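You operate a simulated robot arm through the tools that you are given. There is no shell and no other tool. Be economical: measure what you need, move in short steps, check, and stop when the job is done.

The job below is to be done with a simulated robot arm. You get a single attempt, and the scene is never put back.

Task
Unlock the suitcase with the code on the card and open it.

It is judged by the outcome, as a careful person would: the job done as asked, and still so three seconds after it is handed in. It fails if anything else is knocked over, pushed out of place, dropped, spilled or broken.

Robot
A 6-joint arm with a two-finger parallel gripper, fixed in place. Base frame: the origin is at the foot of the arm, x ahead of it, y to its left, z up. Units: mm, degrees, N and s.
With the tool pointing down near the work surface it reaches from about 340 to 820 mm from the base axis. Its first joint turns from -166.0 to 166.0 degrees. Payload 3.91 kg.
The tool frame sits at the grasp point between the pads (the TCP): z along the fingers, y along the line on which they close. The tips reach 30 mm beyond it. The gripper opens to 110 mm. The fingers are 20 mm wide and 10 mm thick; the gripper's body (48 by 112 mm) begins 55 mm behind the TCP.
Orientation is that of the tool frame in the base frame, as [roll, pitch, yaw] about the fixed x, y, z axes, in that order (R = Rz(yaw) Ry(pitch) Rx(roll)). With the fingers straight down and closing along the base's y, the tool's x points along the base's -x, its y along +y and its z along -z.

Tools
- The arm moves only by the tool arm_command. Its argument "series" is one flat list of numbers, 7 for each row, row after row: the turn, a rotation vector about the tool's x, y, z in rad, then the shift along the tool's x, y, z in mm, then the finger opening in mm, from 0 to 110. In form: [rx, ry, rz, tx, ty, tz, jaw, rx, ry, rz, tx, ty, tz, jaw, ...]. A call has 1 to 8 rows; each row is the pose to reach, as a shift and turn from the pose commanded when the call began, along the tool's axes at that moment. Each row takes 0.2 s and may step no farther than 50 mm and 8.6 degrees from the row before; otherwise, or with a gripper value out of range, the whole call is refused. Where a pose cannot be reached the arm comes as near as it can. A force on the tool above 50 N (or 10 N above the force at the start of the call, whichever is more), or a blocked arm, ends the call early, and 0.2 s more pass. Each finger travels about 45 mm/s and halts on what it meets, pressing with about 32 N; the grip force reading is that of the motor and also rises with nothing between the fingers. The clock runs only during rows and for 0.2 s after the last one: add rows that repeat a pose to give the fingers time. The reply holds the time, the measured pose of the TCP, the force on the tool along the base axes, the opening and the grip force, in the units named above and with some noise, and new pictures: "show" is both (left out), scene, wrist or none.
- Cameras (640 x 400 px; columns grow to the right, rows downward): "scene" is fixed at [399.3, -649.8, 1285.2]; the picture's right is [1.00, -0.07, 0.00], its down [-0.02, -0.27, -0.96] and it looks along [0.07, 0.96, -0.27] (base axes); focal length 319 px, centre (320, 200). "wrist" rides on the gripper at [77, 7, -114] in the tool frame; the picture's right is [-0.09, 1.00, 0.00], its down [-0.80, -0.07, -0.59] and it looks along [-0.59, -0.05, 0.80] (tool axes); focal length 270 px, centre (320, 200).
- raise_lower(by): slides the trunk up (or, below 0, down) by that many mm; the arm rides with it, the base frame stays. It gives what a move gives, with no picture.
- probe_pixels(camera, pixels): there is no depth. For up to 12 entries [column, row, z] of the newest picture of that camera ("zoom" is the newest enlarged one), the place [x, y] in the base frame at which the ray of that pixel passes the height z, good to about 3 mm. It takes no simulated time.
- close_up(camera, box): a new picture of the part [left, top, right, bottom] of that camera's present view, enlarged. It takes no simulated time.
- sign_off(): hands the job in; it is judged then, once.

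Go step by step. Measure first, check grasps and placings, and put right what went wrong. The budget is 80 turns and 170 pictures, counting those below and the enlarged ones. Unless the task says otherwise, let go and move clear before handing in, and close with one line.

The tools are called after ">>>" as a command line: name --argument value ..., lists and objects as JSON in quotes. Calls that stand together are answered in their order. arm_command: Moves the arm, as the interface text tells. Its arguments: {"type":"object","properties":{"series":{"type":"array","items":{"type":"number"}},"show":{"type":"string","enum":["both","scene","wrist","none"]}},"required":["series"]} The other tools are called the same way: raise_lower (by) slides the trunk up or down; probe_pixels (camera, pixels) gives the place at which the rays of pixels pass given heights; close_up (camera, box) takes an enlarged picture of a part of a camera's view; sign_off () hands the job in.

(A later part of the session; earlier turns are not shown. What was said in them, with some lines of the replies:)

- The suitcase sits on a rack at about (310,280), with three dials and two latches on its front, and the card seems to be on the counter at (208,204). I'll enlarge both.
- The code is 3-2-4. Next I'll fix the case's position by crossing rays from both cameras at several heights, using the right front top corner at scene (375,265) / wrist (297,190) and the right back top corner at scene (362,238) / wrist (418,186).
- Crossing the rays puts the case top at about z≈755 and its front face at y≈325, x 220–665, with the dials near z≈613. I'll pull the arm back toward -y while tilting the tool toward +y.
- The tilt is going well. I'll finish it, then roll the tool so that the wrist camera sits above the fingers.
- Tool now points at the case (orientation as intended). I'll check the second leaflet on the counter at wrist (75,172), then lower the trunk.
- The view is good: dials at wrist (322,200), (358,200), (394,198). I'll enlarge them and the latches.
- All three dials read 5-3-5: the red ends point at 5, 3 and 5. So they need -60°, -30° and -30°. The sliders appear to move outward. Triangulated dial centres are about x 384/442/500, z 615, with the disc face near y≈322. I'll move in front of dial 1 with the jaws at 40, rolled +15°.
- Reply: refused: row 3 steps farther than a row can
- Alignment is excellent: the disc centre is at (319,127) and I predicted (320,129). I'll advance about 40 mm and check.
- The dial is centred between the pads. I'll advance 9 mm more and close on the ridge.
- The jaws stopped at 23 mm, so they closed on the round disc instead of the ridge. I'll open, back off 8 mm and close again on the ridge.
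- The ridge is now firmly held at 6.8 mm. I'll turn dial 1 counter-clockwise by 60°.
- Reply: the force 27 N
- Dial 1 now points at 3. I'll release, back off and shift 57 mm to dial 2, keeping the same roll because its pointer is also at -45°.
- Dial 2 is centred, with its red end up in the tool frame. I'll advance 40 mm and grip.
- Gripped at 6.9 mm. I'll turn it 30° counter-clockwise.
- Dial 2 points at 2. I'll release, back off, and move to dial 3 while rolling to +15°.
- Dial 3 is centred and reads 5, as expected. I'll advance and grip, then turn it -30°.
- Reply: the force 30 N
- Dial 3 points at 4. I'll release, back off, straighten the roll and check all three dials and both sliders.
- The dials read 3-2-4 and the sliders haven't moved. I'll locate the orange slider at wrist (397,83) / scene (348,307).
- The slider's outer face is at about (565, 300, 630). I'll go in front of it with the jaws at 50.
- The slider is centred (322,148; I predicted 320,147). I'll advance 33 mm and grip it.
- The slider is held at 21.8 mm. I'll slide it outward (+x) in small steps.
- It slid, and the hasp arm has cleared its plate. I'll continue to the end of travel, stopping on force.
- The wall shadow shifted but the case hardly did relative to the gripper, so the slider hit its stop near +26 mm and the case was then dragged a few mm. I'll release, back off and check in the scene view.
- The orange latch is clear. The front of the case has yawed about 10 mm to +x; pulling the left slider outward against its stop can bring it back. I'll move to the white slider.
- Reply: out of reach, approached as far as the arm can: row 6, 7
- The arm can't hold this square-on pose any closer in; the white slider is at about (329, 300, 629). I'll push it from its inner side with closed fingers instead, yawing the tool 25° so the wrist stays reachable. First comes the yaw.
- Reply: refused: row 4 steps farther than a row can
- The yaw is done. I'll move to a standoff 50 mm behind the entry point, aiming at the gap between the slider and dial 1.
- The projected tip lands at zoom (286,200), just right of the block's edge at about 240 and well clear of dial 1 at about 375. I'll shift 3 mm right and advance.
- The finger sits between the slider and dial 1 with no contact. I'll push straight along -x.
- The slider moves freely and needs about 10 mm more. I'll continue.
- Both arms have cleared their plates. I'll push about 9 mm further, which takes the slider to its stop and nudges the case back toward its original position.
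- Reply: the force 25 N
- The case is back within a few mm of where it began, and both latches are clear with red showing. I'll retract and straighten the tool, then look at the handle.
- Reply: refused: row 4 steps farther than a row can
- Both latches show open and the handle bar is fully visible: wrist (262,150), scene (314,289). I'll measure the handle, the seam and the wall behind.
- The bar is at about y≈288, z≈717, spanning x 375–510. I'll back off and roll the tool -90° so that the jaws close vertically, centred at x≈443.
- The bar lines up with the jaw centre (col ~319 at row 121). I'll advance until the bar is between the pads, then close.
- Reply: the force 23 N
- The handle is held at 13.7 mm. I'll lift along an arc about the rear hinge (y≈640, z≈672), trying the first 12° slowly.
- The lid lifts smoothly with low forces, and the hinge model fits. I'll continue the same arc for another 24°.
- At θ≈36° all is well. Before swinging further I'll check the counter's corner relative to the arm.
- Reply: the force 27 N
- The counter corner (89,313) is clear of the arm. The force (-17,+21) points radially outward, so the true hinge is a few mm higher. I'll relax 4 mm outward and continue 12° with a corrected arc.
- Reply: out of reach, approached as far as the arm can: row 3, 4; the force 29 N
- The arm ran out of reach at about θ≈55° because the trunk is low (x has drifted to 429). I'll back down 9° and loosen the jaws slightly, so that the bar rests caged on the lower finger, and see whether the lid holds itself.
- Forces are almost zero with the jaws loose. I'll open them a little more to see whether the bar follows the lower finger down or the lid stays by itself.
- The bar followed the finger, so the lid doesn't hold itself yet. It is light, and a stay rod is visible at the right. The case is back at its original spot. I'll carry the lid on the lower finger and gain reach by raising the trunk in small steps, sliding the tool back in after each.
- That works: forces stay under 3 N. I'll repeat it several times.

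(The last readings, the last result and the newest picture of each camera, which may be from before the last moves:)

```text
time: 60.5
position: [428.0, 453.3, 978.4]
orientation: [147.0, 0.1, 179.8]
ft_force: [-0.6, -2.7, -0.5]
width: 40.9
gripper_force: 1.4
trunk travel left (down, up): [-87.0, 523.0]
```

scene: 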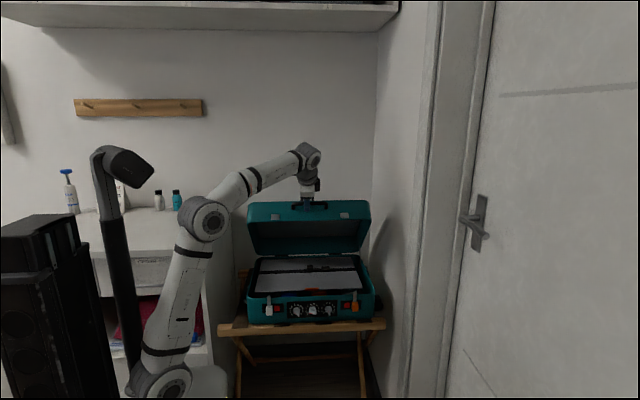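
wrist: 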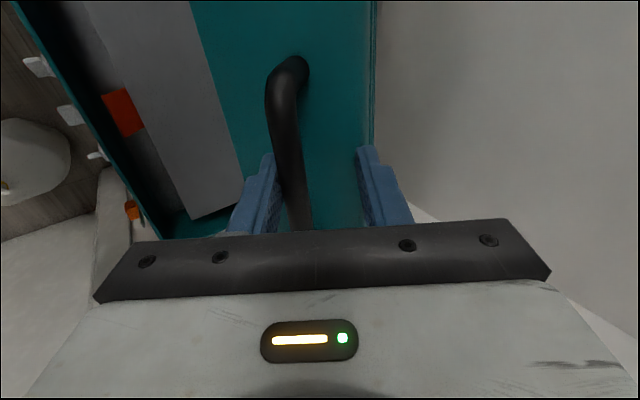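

It's going smoothly, with the trunk up 62 mm so far. I'll continue with more pairs.

>>> raise_lower --by 17

>>> arm_command --series '[0.013, 0, 0, 0, 0, 7, 40, 0.026, 0, 0, 0, 0, 14, 40]' --show "none"

>>> raise_lower --by 17

>>> arm_command --series '[0.013, 0, 0, 0, 0, 7, 40, 0.026, 0, 0, 0, 0, 14, 40]' --show "none"

>>> raise_lower --by 17

>>> arm_command --series '[0.013, 0, 0, 0, 0, 7, 40, 0.026, 0, 0, 0, 0, 14, 40]' --show "none"

>>> raise_lower --by 17

>>> arm_command --series '[0.013, 0, 0, 0, 0, 7, 40, 0.026, 0, 0, 0, 0, 14, 40]' --show "both"

```text
time: 61.2
position: [427.2, 454.3, 996.9]
orientation: [146.9, 0.1, 179.9]
ft_force: [-0.1, -1.3, 0.1]
width: 40.9
gripper_force: 1.4
trunk travel left (down, up): [-104.0, 506.0]
```

```text
time: 61.8
position: [426.0, 460.5, 984.0]
orientation: [148.4, 0.0, -180.0]
ft_force: [0.6, 0.2, 0.3]
width: 40.9
gripper_force: 1.1
trunk travel left (down, up): [-104.0, 506.0]
```

```text
time: 62.4
position: [426.3, 460.7, 1002.6]
orientation: [148.3, 0.0, -180.0]
ft_force: [0.5, -2.0, 0.5]
width: 40.9
gripper_force: 1.2
trunk travel left (down, up): [-121.0, 489.0]
```

```text
time: 63.0
position: [426.8, 466.8, 986.8]
orientation: [150.0, 0.1, 180.0]
ft_force: [0.9, -1.6, -0.9]
width: 41.1
gripper_force: 0.8
trunk travel left (down, up): [-121.0, 489.0]
```

```text
time: 63.7
position: [425.9, 465.2, 1005.9]
orientation: [149.9, 0.0, 180.0]
ft_force: [1.0, -2.2, 0.0]
width: 40.6
gripper_force: 1.1
trunk travel left (down, up): [-138.0, 472.0]
```

```text
time: 64.3
position: [425.1, 472.6, 994.0]
orientation: [151.4, 0.0, 180.0]
ft_force: [0.3, -1.6, -1.1]
width: 40.9
gripper_force: 1.1
trunk travel left (down, up): [-138.0, 472.0]
```

```text
time: 64.9
position: [425.9, 474.4, 1009.8]
orientation: [151.4, 0.0, -180.0]
ft_force: [-0.1, -2.6, 1.4]
width: 40.9
gripper_force: 0.6
trunk travel left (down, up): [-155.0, 455.0]
```

```text
time: 65.5
position: [424.8, 479.6, 998.3]
orientation: [153.0, 0.0, 180.0]
ft_force: [-0.6, -0.8, -0.6]
width: 40.7
gripper_force: 0.4
trunk travel left (down, up): [-155.0, 455.0]
```

scene: 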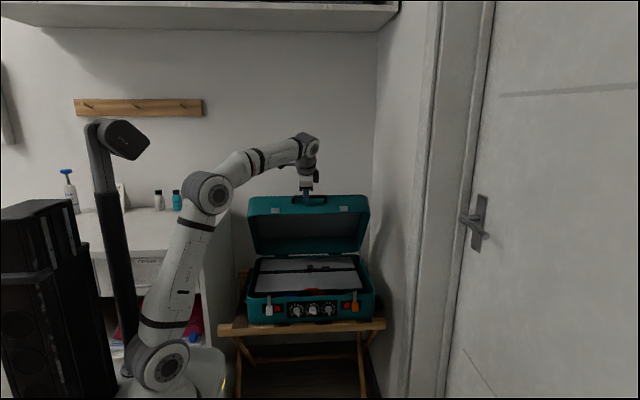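
wrist: 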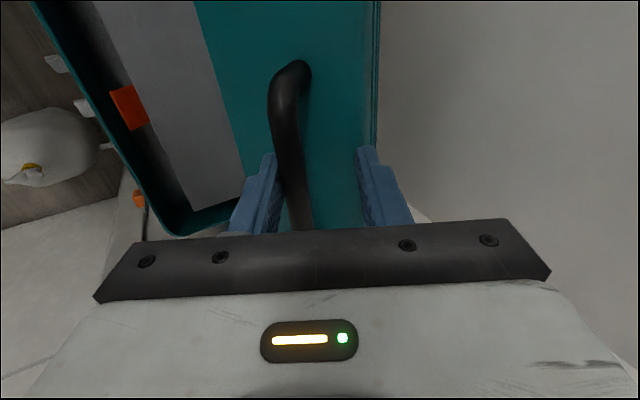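

The trunk is 130 mm higher and the lid is at about 58°. I'll try rotating 12° about the hinge with the arm.

>>> arm_command --series '[0.0524, 0, 0, 0, 18.7, 0.6, 40, 0.1047, 0, 0, 0, 37.4, 2.3, 40, 0.1571, 0, 0, 0, 56, 4.9, 40, 0.2094, 0, 0, 0, 74.4, 8.4, 40]' --show "both"

```text
time: 66.5
position: [417.9, 536.4, 1019.6]
orientation: [164.6, 0.2, 179.9]
ft_force: [3.2, -7.2, 22.0]
width: 40.8
gripper_force: 0.7
out of reach, approached as far as the arm can: row 4
trunk travel left (down, up): [-155.0, 455.0]
```

scene: 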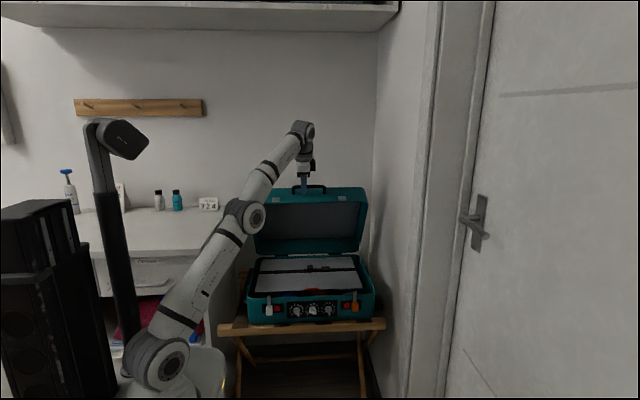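
wrist: 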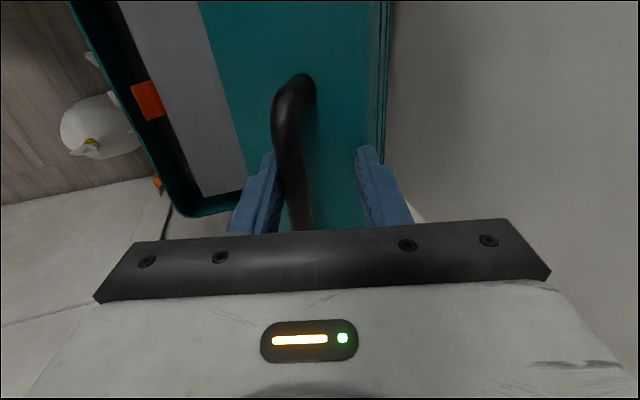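

The lid is at about 70°, near the reach limit again, with the tips lightly touching the lid. I'll raise the trunk more in the same paired steps.

>>> raise_lower --by 16

>>> arm_command --series '[0, 0, 0, -2, 0, 6, 40, 0, 0, 0, -4, 0, 11, 40]' --show "wrist"

>>> raise_lower --by 14

>>> arm_command --series '[0, 0, 0, -2, 0, 7, 40, 0, 0, 0, -4, 0, 13, 40]' --show "wrist"

```text
time: 67.1
position: [418.7, 540.0, 1029.4]
orientation: [165.0, -0.1, -179.9]
ft_force: [-0.8, -1.1, -0.7]
width: 40.7
gripper_force: 0.4
trunk travel left (down, up): [-171.0, 439.0]
```

```text
time: 67.7
position: [423.0, 541.5, 1021.8]
orientation: [164.8, 0.1, -180.0]
ft_force: [-2.9, -2.3, 5.7]
width: 40.0
gripper_force: 0.1
trunk travel left (down, up): [-171.0, 439.0]
```

wrist: 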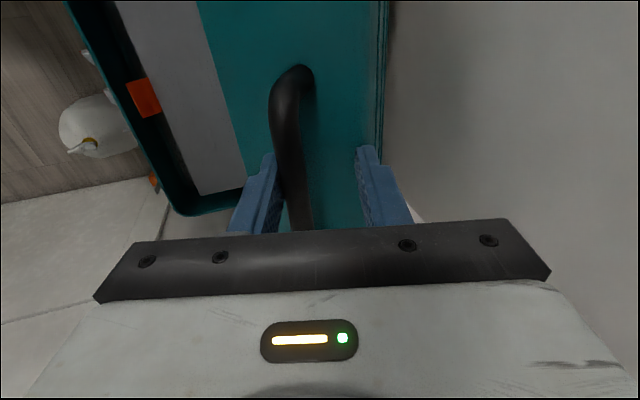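

```text
time: 68.3
position: [423.1, 542.9, 1034.5]
orientation: [164.9, 0.0, 179.9]
ft_force: [0.1, -0.2, 0.4]
width: 40.2
gripper_force: 0.5
trunk travel left (down, up): [-185.0, 425.0]
```

```text
time: 69.0
position: [425.7, 546.8, 1022.5]
orientation: [164.8, 0.2, 180.0]
ft_force: [0.3, -1.0, 5.4]
width: 40.5
gripper_force: 0.1
trunk travel left (down, up): [-185.0, 425.0]
```

wrist: 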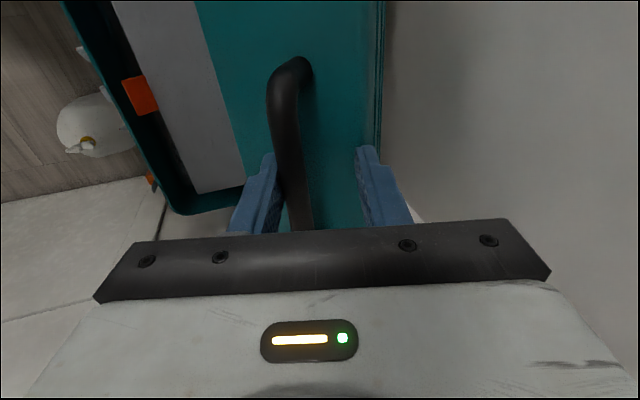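

Good. I'll run four more pairs.

>>> raise_lower --by 15

>>> arm_command --series '[0, 0, 0, -2, 0, 7, 40, 0, 0, 0, -3, 0, 13, 40]' --show "none"

>>> raise_lower --by 15

>>> arm_command --series '[0, 0, 0, -2, 0, 7, 40, 0, 0, 0, -3, 0, 14, 40]' --show "none"

>>> raise_lower --by 15

>>> arm_command --series '[0, 0, 0, -2, 0, 7, 40, 0, 0, 0, -3, 0, 14, 40]' --show "none"

>>> raise_lower --by 15

>>> arm_command --series '[0, 0, 0, -2, 0, 7, 40, 0, 0, 0, -3, 0, 14, 40]' --show "both"

```text
time: 69.6
position: [427.8, 545.8, 1037.0]
orientation: [164.9, -0.1, -180.0]
ft_force: [0.2, -0.1, 0.3]
width: 40.4
gripper_force: 0.8
trunk travel left (down, up): [-200.0, 410.0]
```

```text
time: 70.2
position: [430.8, 550.3, 1022.9]
orientation: [164.9, 0.0, 180.0]
ft_force: [-0.4, -0.7, 0.1]
width: 40.2
gripper_force: 0.9
trunk travel left (down, up): [-200.0, 410.0]
```

```text
time: 70.8
position: [429.7, 550.3, 1040.0]
orientation: [164.8, 0.0, -180.0]
ft_force: [0.0, 0.7, 0.2]
width: 40.5
gripper_force: 0.3
trunk travel left (down, up): [-215.0, 395.0]
```

```text
time: 71.4
position: [432.9, 554.1, 1026.2]
orientation: [164.9, 0.1, -179.9]
ft_force: [-0.6, -0.5, 0.8]
width: 40.2
gripper_force: 0.4
trunk travel left (down, up): [-215.0, 395.0]
```

```text
time: 72.0
position: [433.5, 553.2, 1041.7]
orientation: [164.9, 0.0, 179.9]
ft_force: [0.2, -1.3, 1.1]
width: 40.5
gripper_force: 0.1
trunk travel left (down, up): [-230.0, 380.0]
```

```text
time: 72.6
position: [435.7, 557.4, 1028.2]
orientation: [164.9, 0.0, -180.0]
ft_force: [0.2, -0.7, 0.1]
width: 40.5
gripper_force: 0.4
trunk travel left (down, up): [-230.0, 380.0]
```

```text
time: 73.3
position: [436.2, 555.4, 1044.7]
orientation: [164.9, 0.0, 179.9]
ft_force: [-0.5, 0.2, 0.4]
width: 40.4
gripper_force: 0.2
trunk travel left (down, up): [-245.0, 365.0]
```

```text
time: 73.9
position: [438.7, 562.1, 1031.9]
orientation: [164.9, 0.0, -180.0]
ft_force: [0.1, -1.0, -0.3]
width: 40.3
gripper_force: 0.2
trunk travel left (down, up): [-245.0, 365.0]
```

scene: 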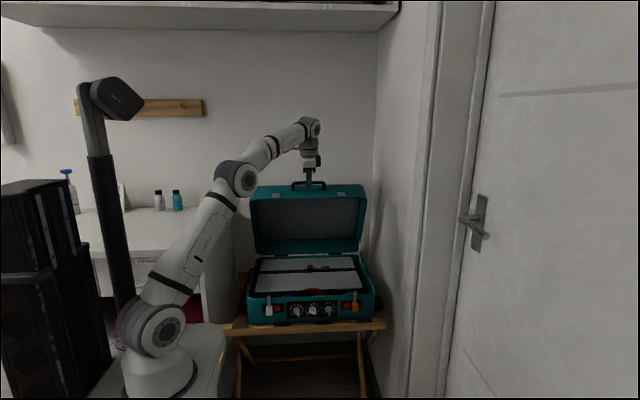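
wrist: 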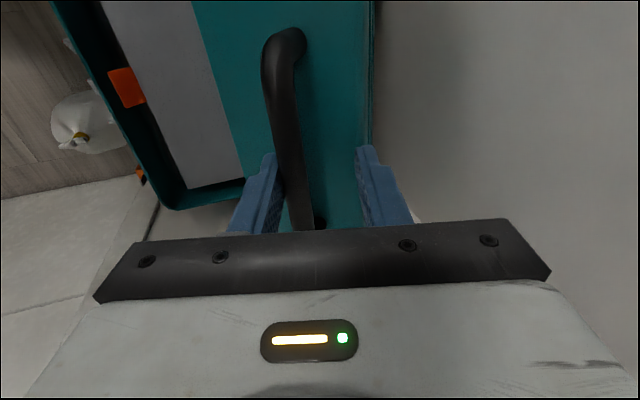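

The lid is near 75° and there is more reach now. I'll rotate another 12° about the hinge.

>>> arm_command --series '[0.0524, 0, 0, 0, 18.9, 1, 40, 0.1047, 0, 0, 0, 37.8, 3, 40, 0.1571, 0, 0, 0, 56.4, 6, 40, 0.2094, 0, 0, 0, 74.9, 10, 40]' --show "both"

>>> close_up --camera "scene" --box '[210, 160, 402, 280]'

```text
time: 74.6
position: [427.0, 572.6, 1030.8]
orientation: [171.1, 1.1, 179.1]
ft_force: [5.8, -3.5, 18.5]
width: 40.0
gripper_force: 0.1
out of reach, approached as far as the arm can: row 1, 2, 3
trunk travel left (down, up): [-245.0, 365.0]
stopped in row 3: the force on the tool passed its limit (the readings are from after the stop); the commanded pose is now the measured one
```

scene: 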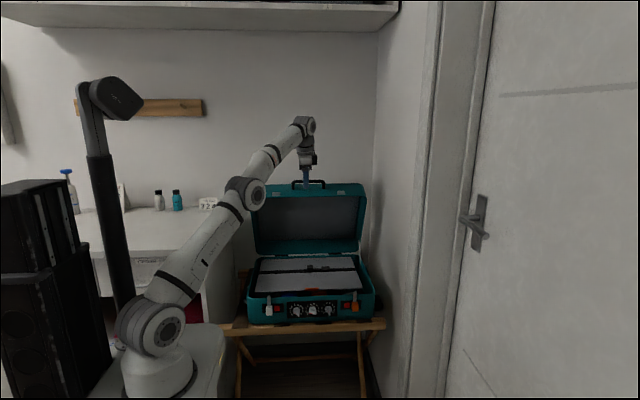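
wrist: 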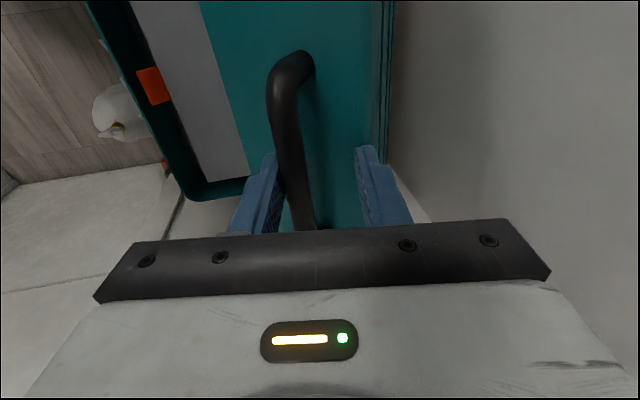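

```text
3.33 times, centred on (306, 220) of scene
```

zoom: 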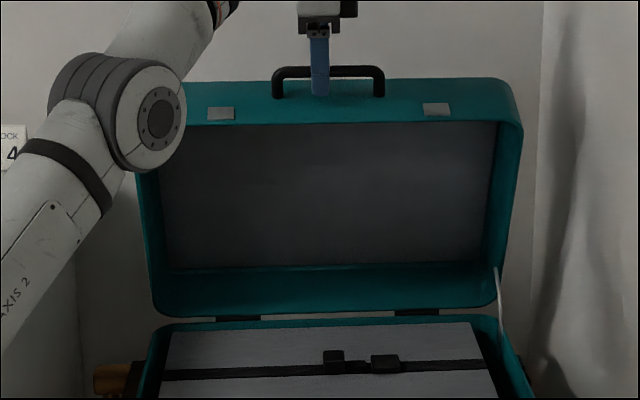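

The lid is at about 77°. Horizontal reach is the limit with the tool nearly vertical. I'll tilt the tool back about 26° around the bar, which brings the wrist nearer, while the lower finger keeps supporting it.

>>> arm_command --series '[0, 0, 0, 0, 0, -7, 40, -0.075, 0, 0, -2, -1.2, -8.9, 40, -0.15, 0, 0, -4, -2.5, -9.8, 40, -0.225, 0, 0, -6, -3.9, -10.5, 40, -0.3, 0, 0, -8, -5.3, -11.1, 40, -0.375, 0, 0, -10, -6.8, -11.6, 40, -0.45, 0, 0, -12, -8.3, -12.1, 40]' --show "both"

>>> close_up --camera "scene" --box '[210, 160, 402, 280]'

```text
time: 76.2
position: [439.5, 563.9, 1036.9]
orientation: [145.6, 0.8, 179.2]
ft_force: [0.0, 0.6, -0.1]
width: 39.8
gripper_force: 0.2
trunk travel left (down, up): [-245.0, 365.0]
```

scene: 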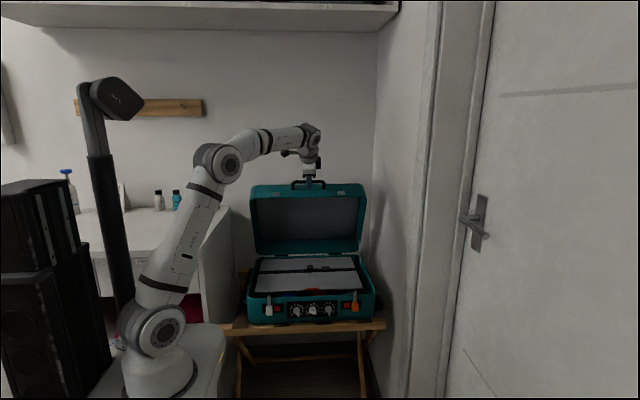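
wrist: 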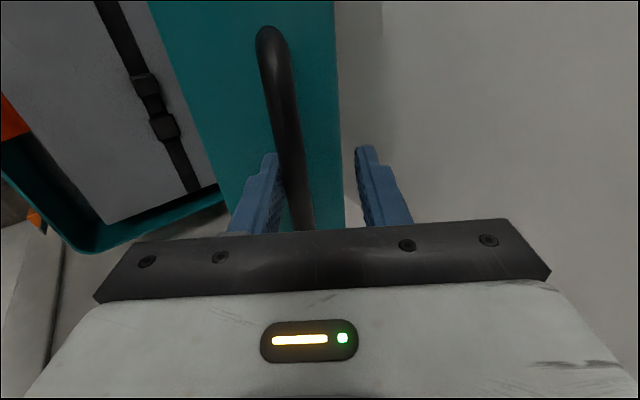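

```text
3.33 times, centred on (306, 220) of scene
```

zoom: 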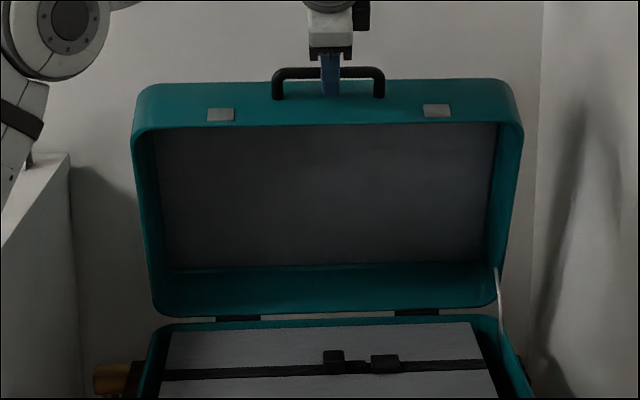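

Reach is regained with zero force. I'll rotate the lid on another 12° about the hinge.

>>> arm_command --series '[0.0524, 0, 0, 0, 17.5, 7.8, 40, 0.1047, 0, 0, 0, 34.7, 16.5, 40, 0.1571, 0, 0, 0, 51.3, 26.1, 40, 0.2094, 0, 0, 0, 67.4, 36.5, 40]' --show "both"

>>> close_up --camera "scene" --box '[210, 160, 402, 280]'

```text
time: 77.2
position: [431.4, 624.4, 1035.3]
orientation: [157.7, 0.9, 179.2]
ft_force: [5.9, 0.1, 6.7]
width: 40.7
gripper_force: 0.7
out of reach, approached as far as the arm can: row 4
trunk travel left (down, up): [-245.0, 365.0]
```

scene: 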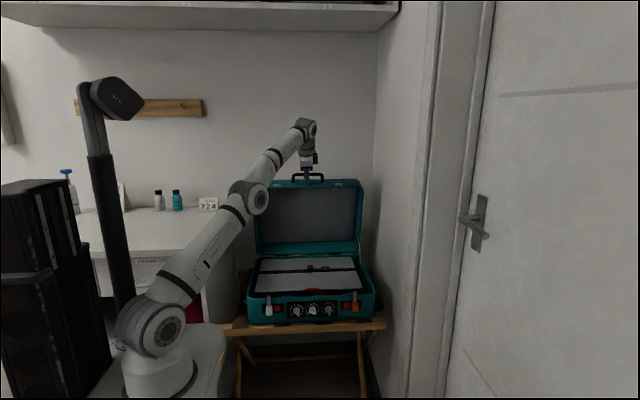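
wrist: 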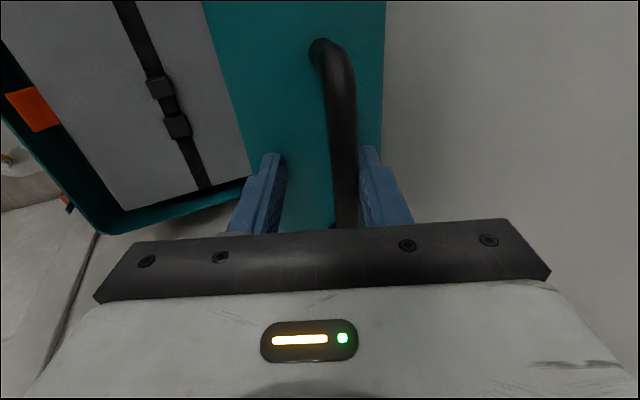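

```text
3.33 times, centred on (306, 220) of scene
```

zoom: 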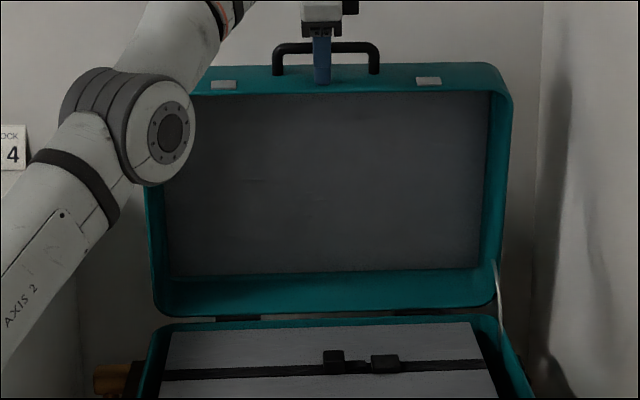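

The lid has passed its balance point: the bar now leans on the far (upper) finger. I'll narrow the jaws, tilt the tool back a bit for reach, and ease the lid back toward its stop.

>>> arm_command --series '[0, 0, 0, 0, 0, -2, 28, 0, 0, 0, 0, 0, -2, 19, -0.1, 0, 0, -2, -1.2, -2, 19, -0.2, 0, 0, -4, -2.4, -2, 19, -0.3, 0, 0, -6, -3.5, -2, 19, -0.3, 0, 0, -6, 7, 2, 19, -0.3, 0, 0, -6, 18, 6, 19, -0.3, 0, 0, -6, 29, 10, 19]' --show "both"

>>> close_up --camera "scene" --box '[210, 160, 402, 280]'

```text
time: 79.0
position: [435.5, 656.9, 1038.0]
orientation: [140.4, 0.9, 179.2]
ft_force: [6.1, 1.0, 7.6]
width: 21.2
gripper_force: 2.3
trunk travel left (down, up): [-245.0, 365.0]
```

scene: 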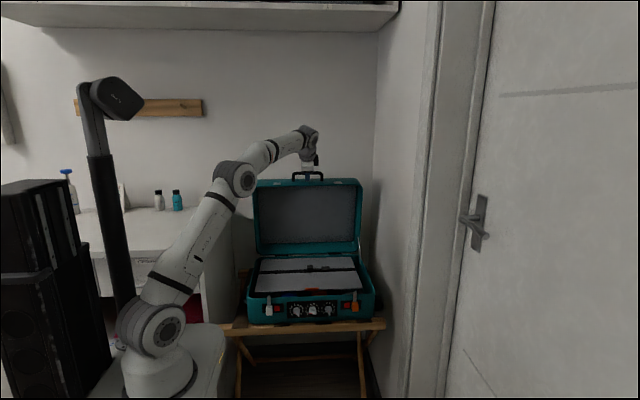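
wrist: 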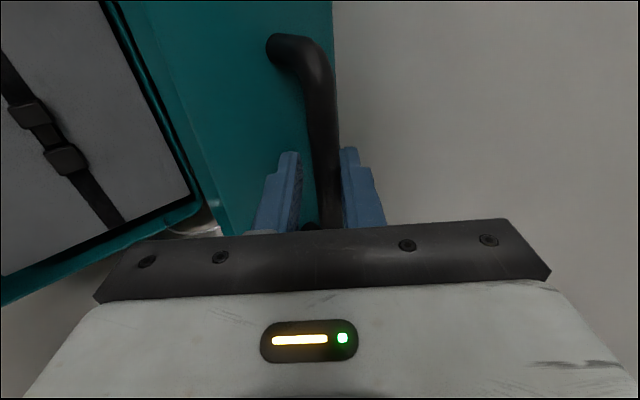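

```text
3.33 times, centred on (306, 220) of scene
```

zoom: 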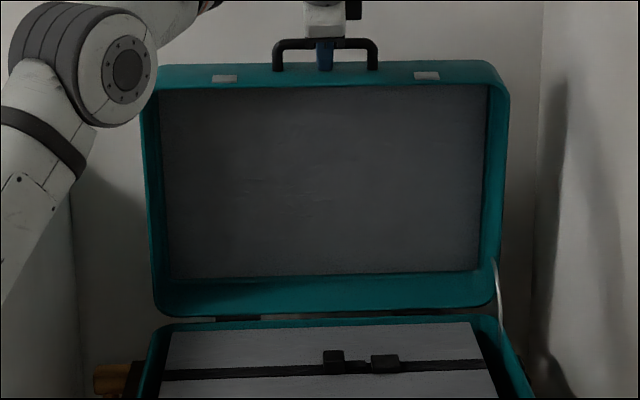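

The lid is slightly past vertical and still leaning back on the finger. I'll ease it a further 30 mm.

>>> arm_command --series '[0, 0, 0, 0, 0, -4, 21, 0, 0, 0, 0, 7, 1, 21, 0, 0, 0, 0, 14, 7, 21, 0, 0, 0, 0, 21, 13, 21]' --show "both"

>>> close_up --camera "scene" --box '[210, 160, 402, 280]'

```text
time: 80.0
position: [435.9, 682.2, 1039.8]
orientation: [140.5, 0.8, 179.4]
ft_force: [0.4, 0.4, -0.3]
width: 21.7
gripper_force: 0.3
trunk travel left (down, up): [-245.0, 365.0]
```

scene: 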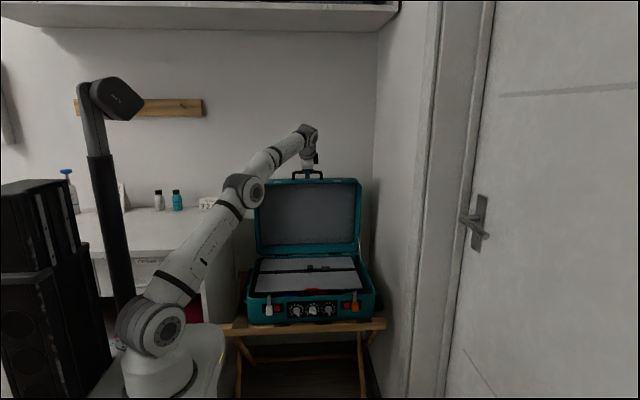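
wrist: 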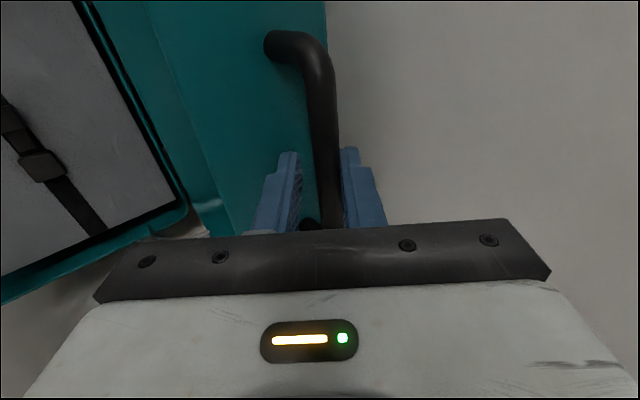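

```text
3.33 times, centred on (306, 220) of scene
```

zoom: 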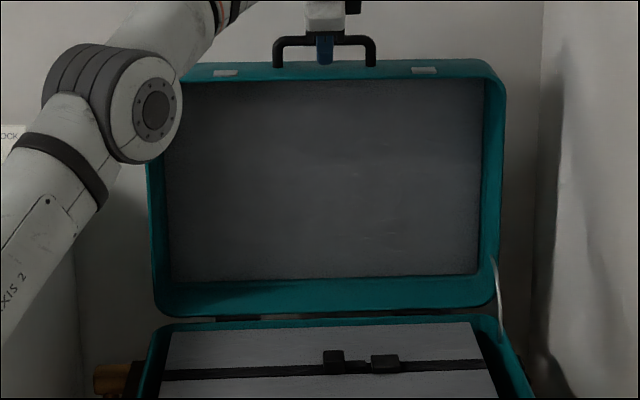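

It still follows the upper finger at near-zero force. I'll ease it another 25 mm.

>>> arm_command --series '[-0.04, 0, 0, 0, 6, 3, 23, -0.08, 0, 0, 0, 12, 7, 23, -0.12, 0, 0, 0, 18, 11, 23, -0.12, 0, 0, 0, 21, 14, 23]' --show "both"

>>> close_up --camera "scene" --box '[210, 160, 402, 280]'

```text
time: 81.0
position: [436.4, 707.9, 1044.8]
orientation: [133.5, 1.0, 179.3]
ft_force: [-0.2, 2.5, 1.2]
width: 24.0
gripper_force: 1.3
trunk travel left (down, up): [-245.0, 365.0]
```

scene: 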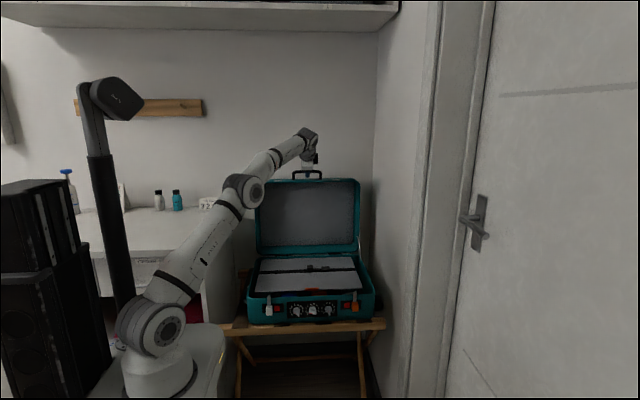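
wrist: 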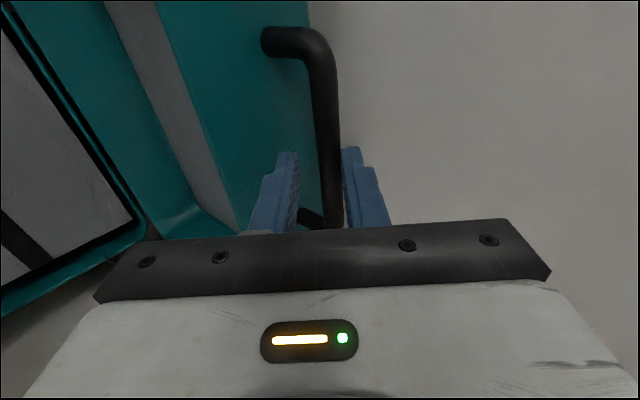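

```text
3.33 times, centred on (306, 220) of scene
```

zoom: 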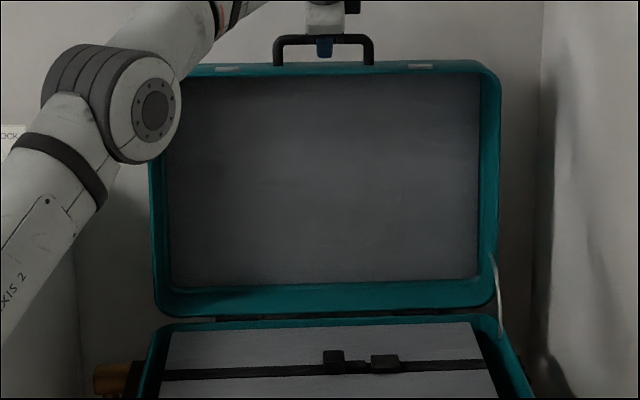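

At about 101° it keeps following. The bar is nearing the fingertips, so I'll move forward and down.

>>> arm_command --series '[0, 0, 0, 0, 2, 8, 23, 0, 0, 0, 0, 6, 16, 23, 0, 0, 0, 0, 9, 24, 23]' --show "both"

>>> close_up --camera "scene" --box '[210, 160, 402, 280]'

```text
time: 81.8
position: [436.6, 723.6, 1034.9]
orientation: [133.1, 1.0, 179.1]
ft_force: [6.2, 8.8, 24.6]
width: 35.0
gripper_force: 12.9
out of reach, approached as far as the arm can: row 3
trunk travel left (down, up): [-245.0, 365.0]
```

scene: 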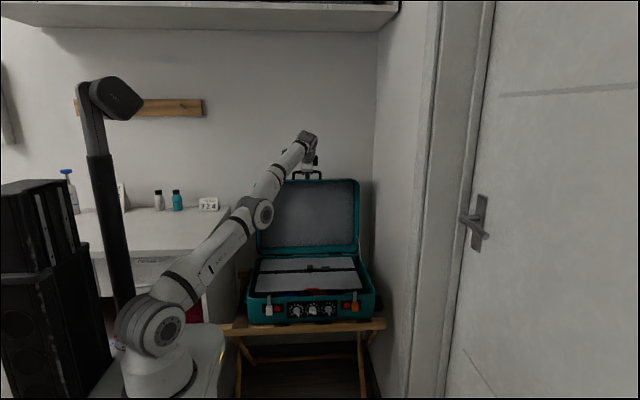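
wrist: 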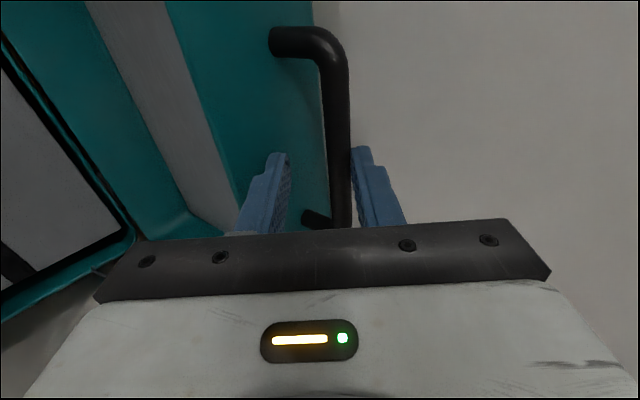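

```text
3.33 times, centred on (306, 220) of scene
```

zoom: 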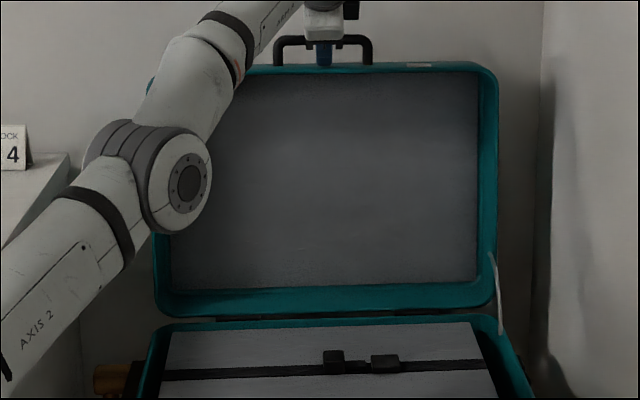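

The tips now press on the lid wall and the lid is well past vertical (about 104°). I'll open the jaws and back straight out so that it settles on its stay.

>>> arm_command --series '[0, 0, 0, 0, 0, -8, 45, 0, 0, 0, 0, 0, -16, 60, 0, 0, 0, 0, 0, -26, 60, 0, 0, 0, 0, 0, -40, 60, 0, 0, 0, 0, 0, -65, 60, 0, 0, 0, 0, 0, -95, 60]' --show "both"

>>> close_up --camera "scene" --box '[210, 160, 402, 280]'

```text
time: 83.2
position: [443.7, 666.9, 1104.3]
orientation: [133.8, 0.7, 179.3]
ft_force: [-0.3, -0.1, -0.8]
width: 60.0
gripper_force: 0.0
out of reach, approached as far as the arm can: row 3, 4, 5, 6
trunk travel left (down, up): [-245.0, 365.0]
```

scene: 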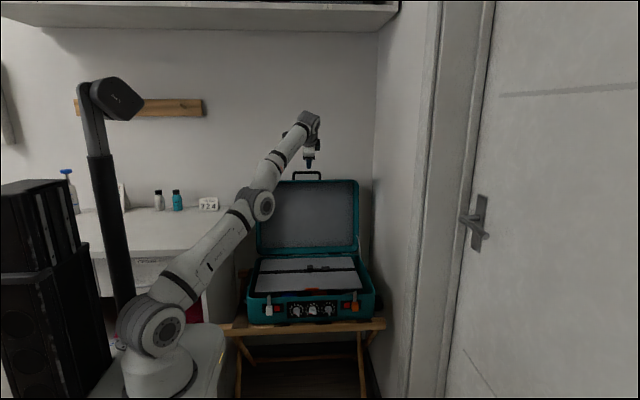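
wrist: 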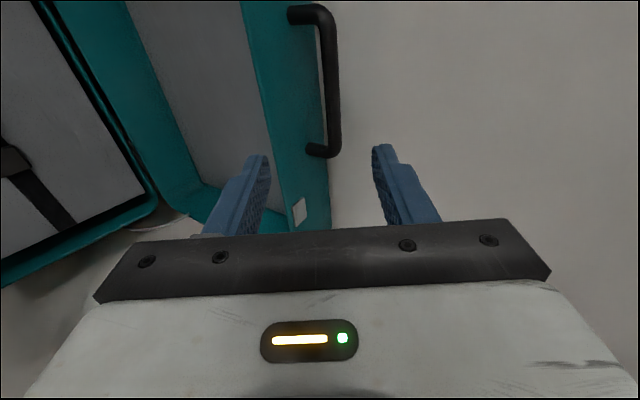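

```text
3.33 times, centred on (306, 220) of scene
```

zoom: 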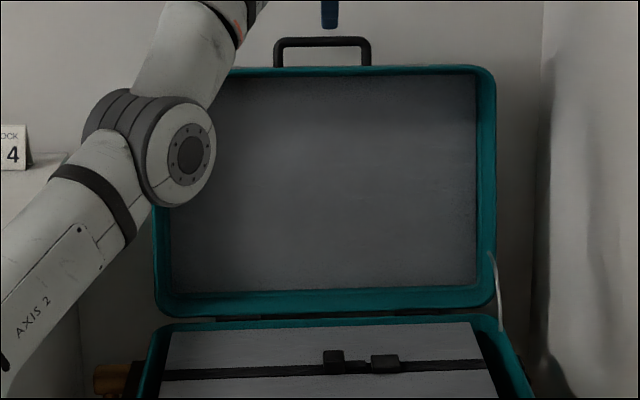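

The lid stands open by itself. I'll move the arm clear toward -y and check that nothing shifts.

>>> arm_command --series '[0, 0, 0, 0, -28, -29, 60, 0, 0, 0, 0, -56, -58, 60, 0, 0, 0, 0, -84, -87, 60, 0, 0, 0, 0, -112, -116, 60, 0, 0, 0, 0, -140, -145, 60, 0, 0, 0, 0, -170, -175, 60, 0, 0, 0, 0, -200, -205, 60]' --show "both"

>>> close_up --camera "scene" --box '[210, 170, 402, 340]'

```text
time: 84.8
position: [495.4, 543.2, 1180.1]
orientation: [133.8, 0.8, 179.4]
ft_force: [-0.2, -0.1, 0.2]
width: 60.2
gripper_force: 0.0
out of reach, approached as far as the arm can: row 1, 2, 3, 4, 5, 6, 7
trunk travel left (down, up): [-245.0, 365.0]
```

scene: 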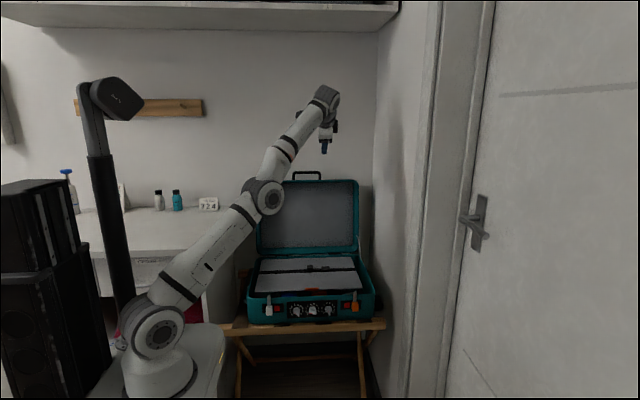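
wrist: 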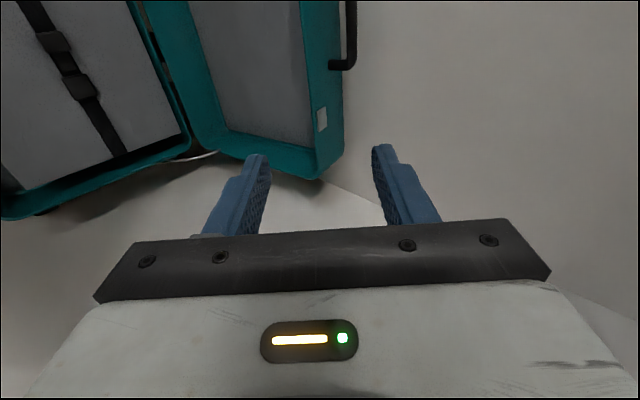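

```text
2.35 times, centred on (306, 255) of scene
```

zoom: 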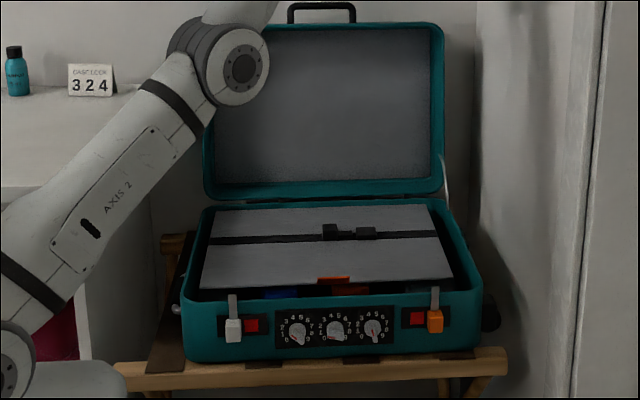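

The lid rests wide open on its own, both latches show open, the dials read 3-2-4, the counter items are undisturbed and the gripper is clear. I'm handing in.

>>> sign_off

```text
The job is handed in.
```

The suitcase is unlocked with 3-2-4, both latches are slid open, and the lid stands open on its own with the arm clear; the case was nudged about 10 mm on its rack along the way but ended up back in place.
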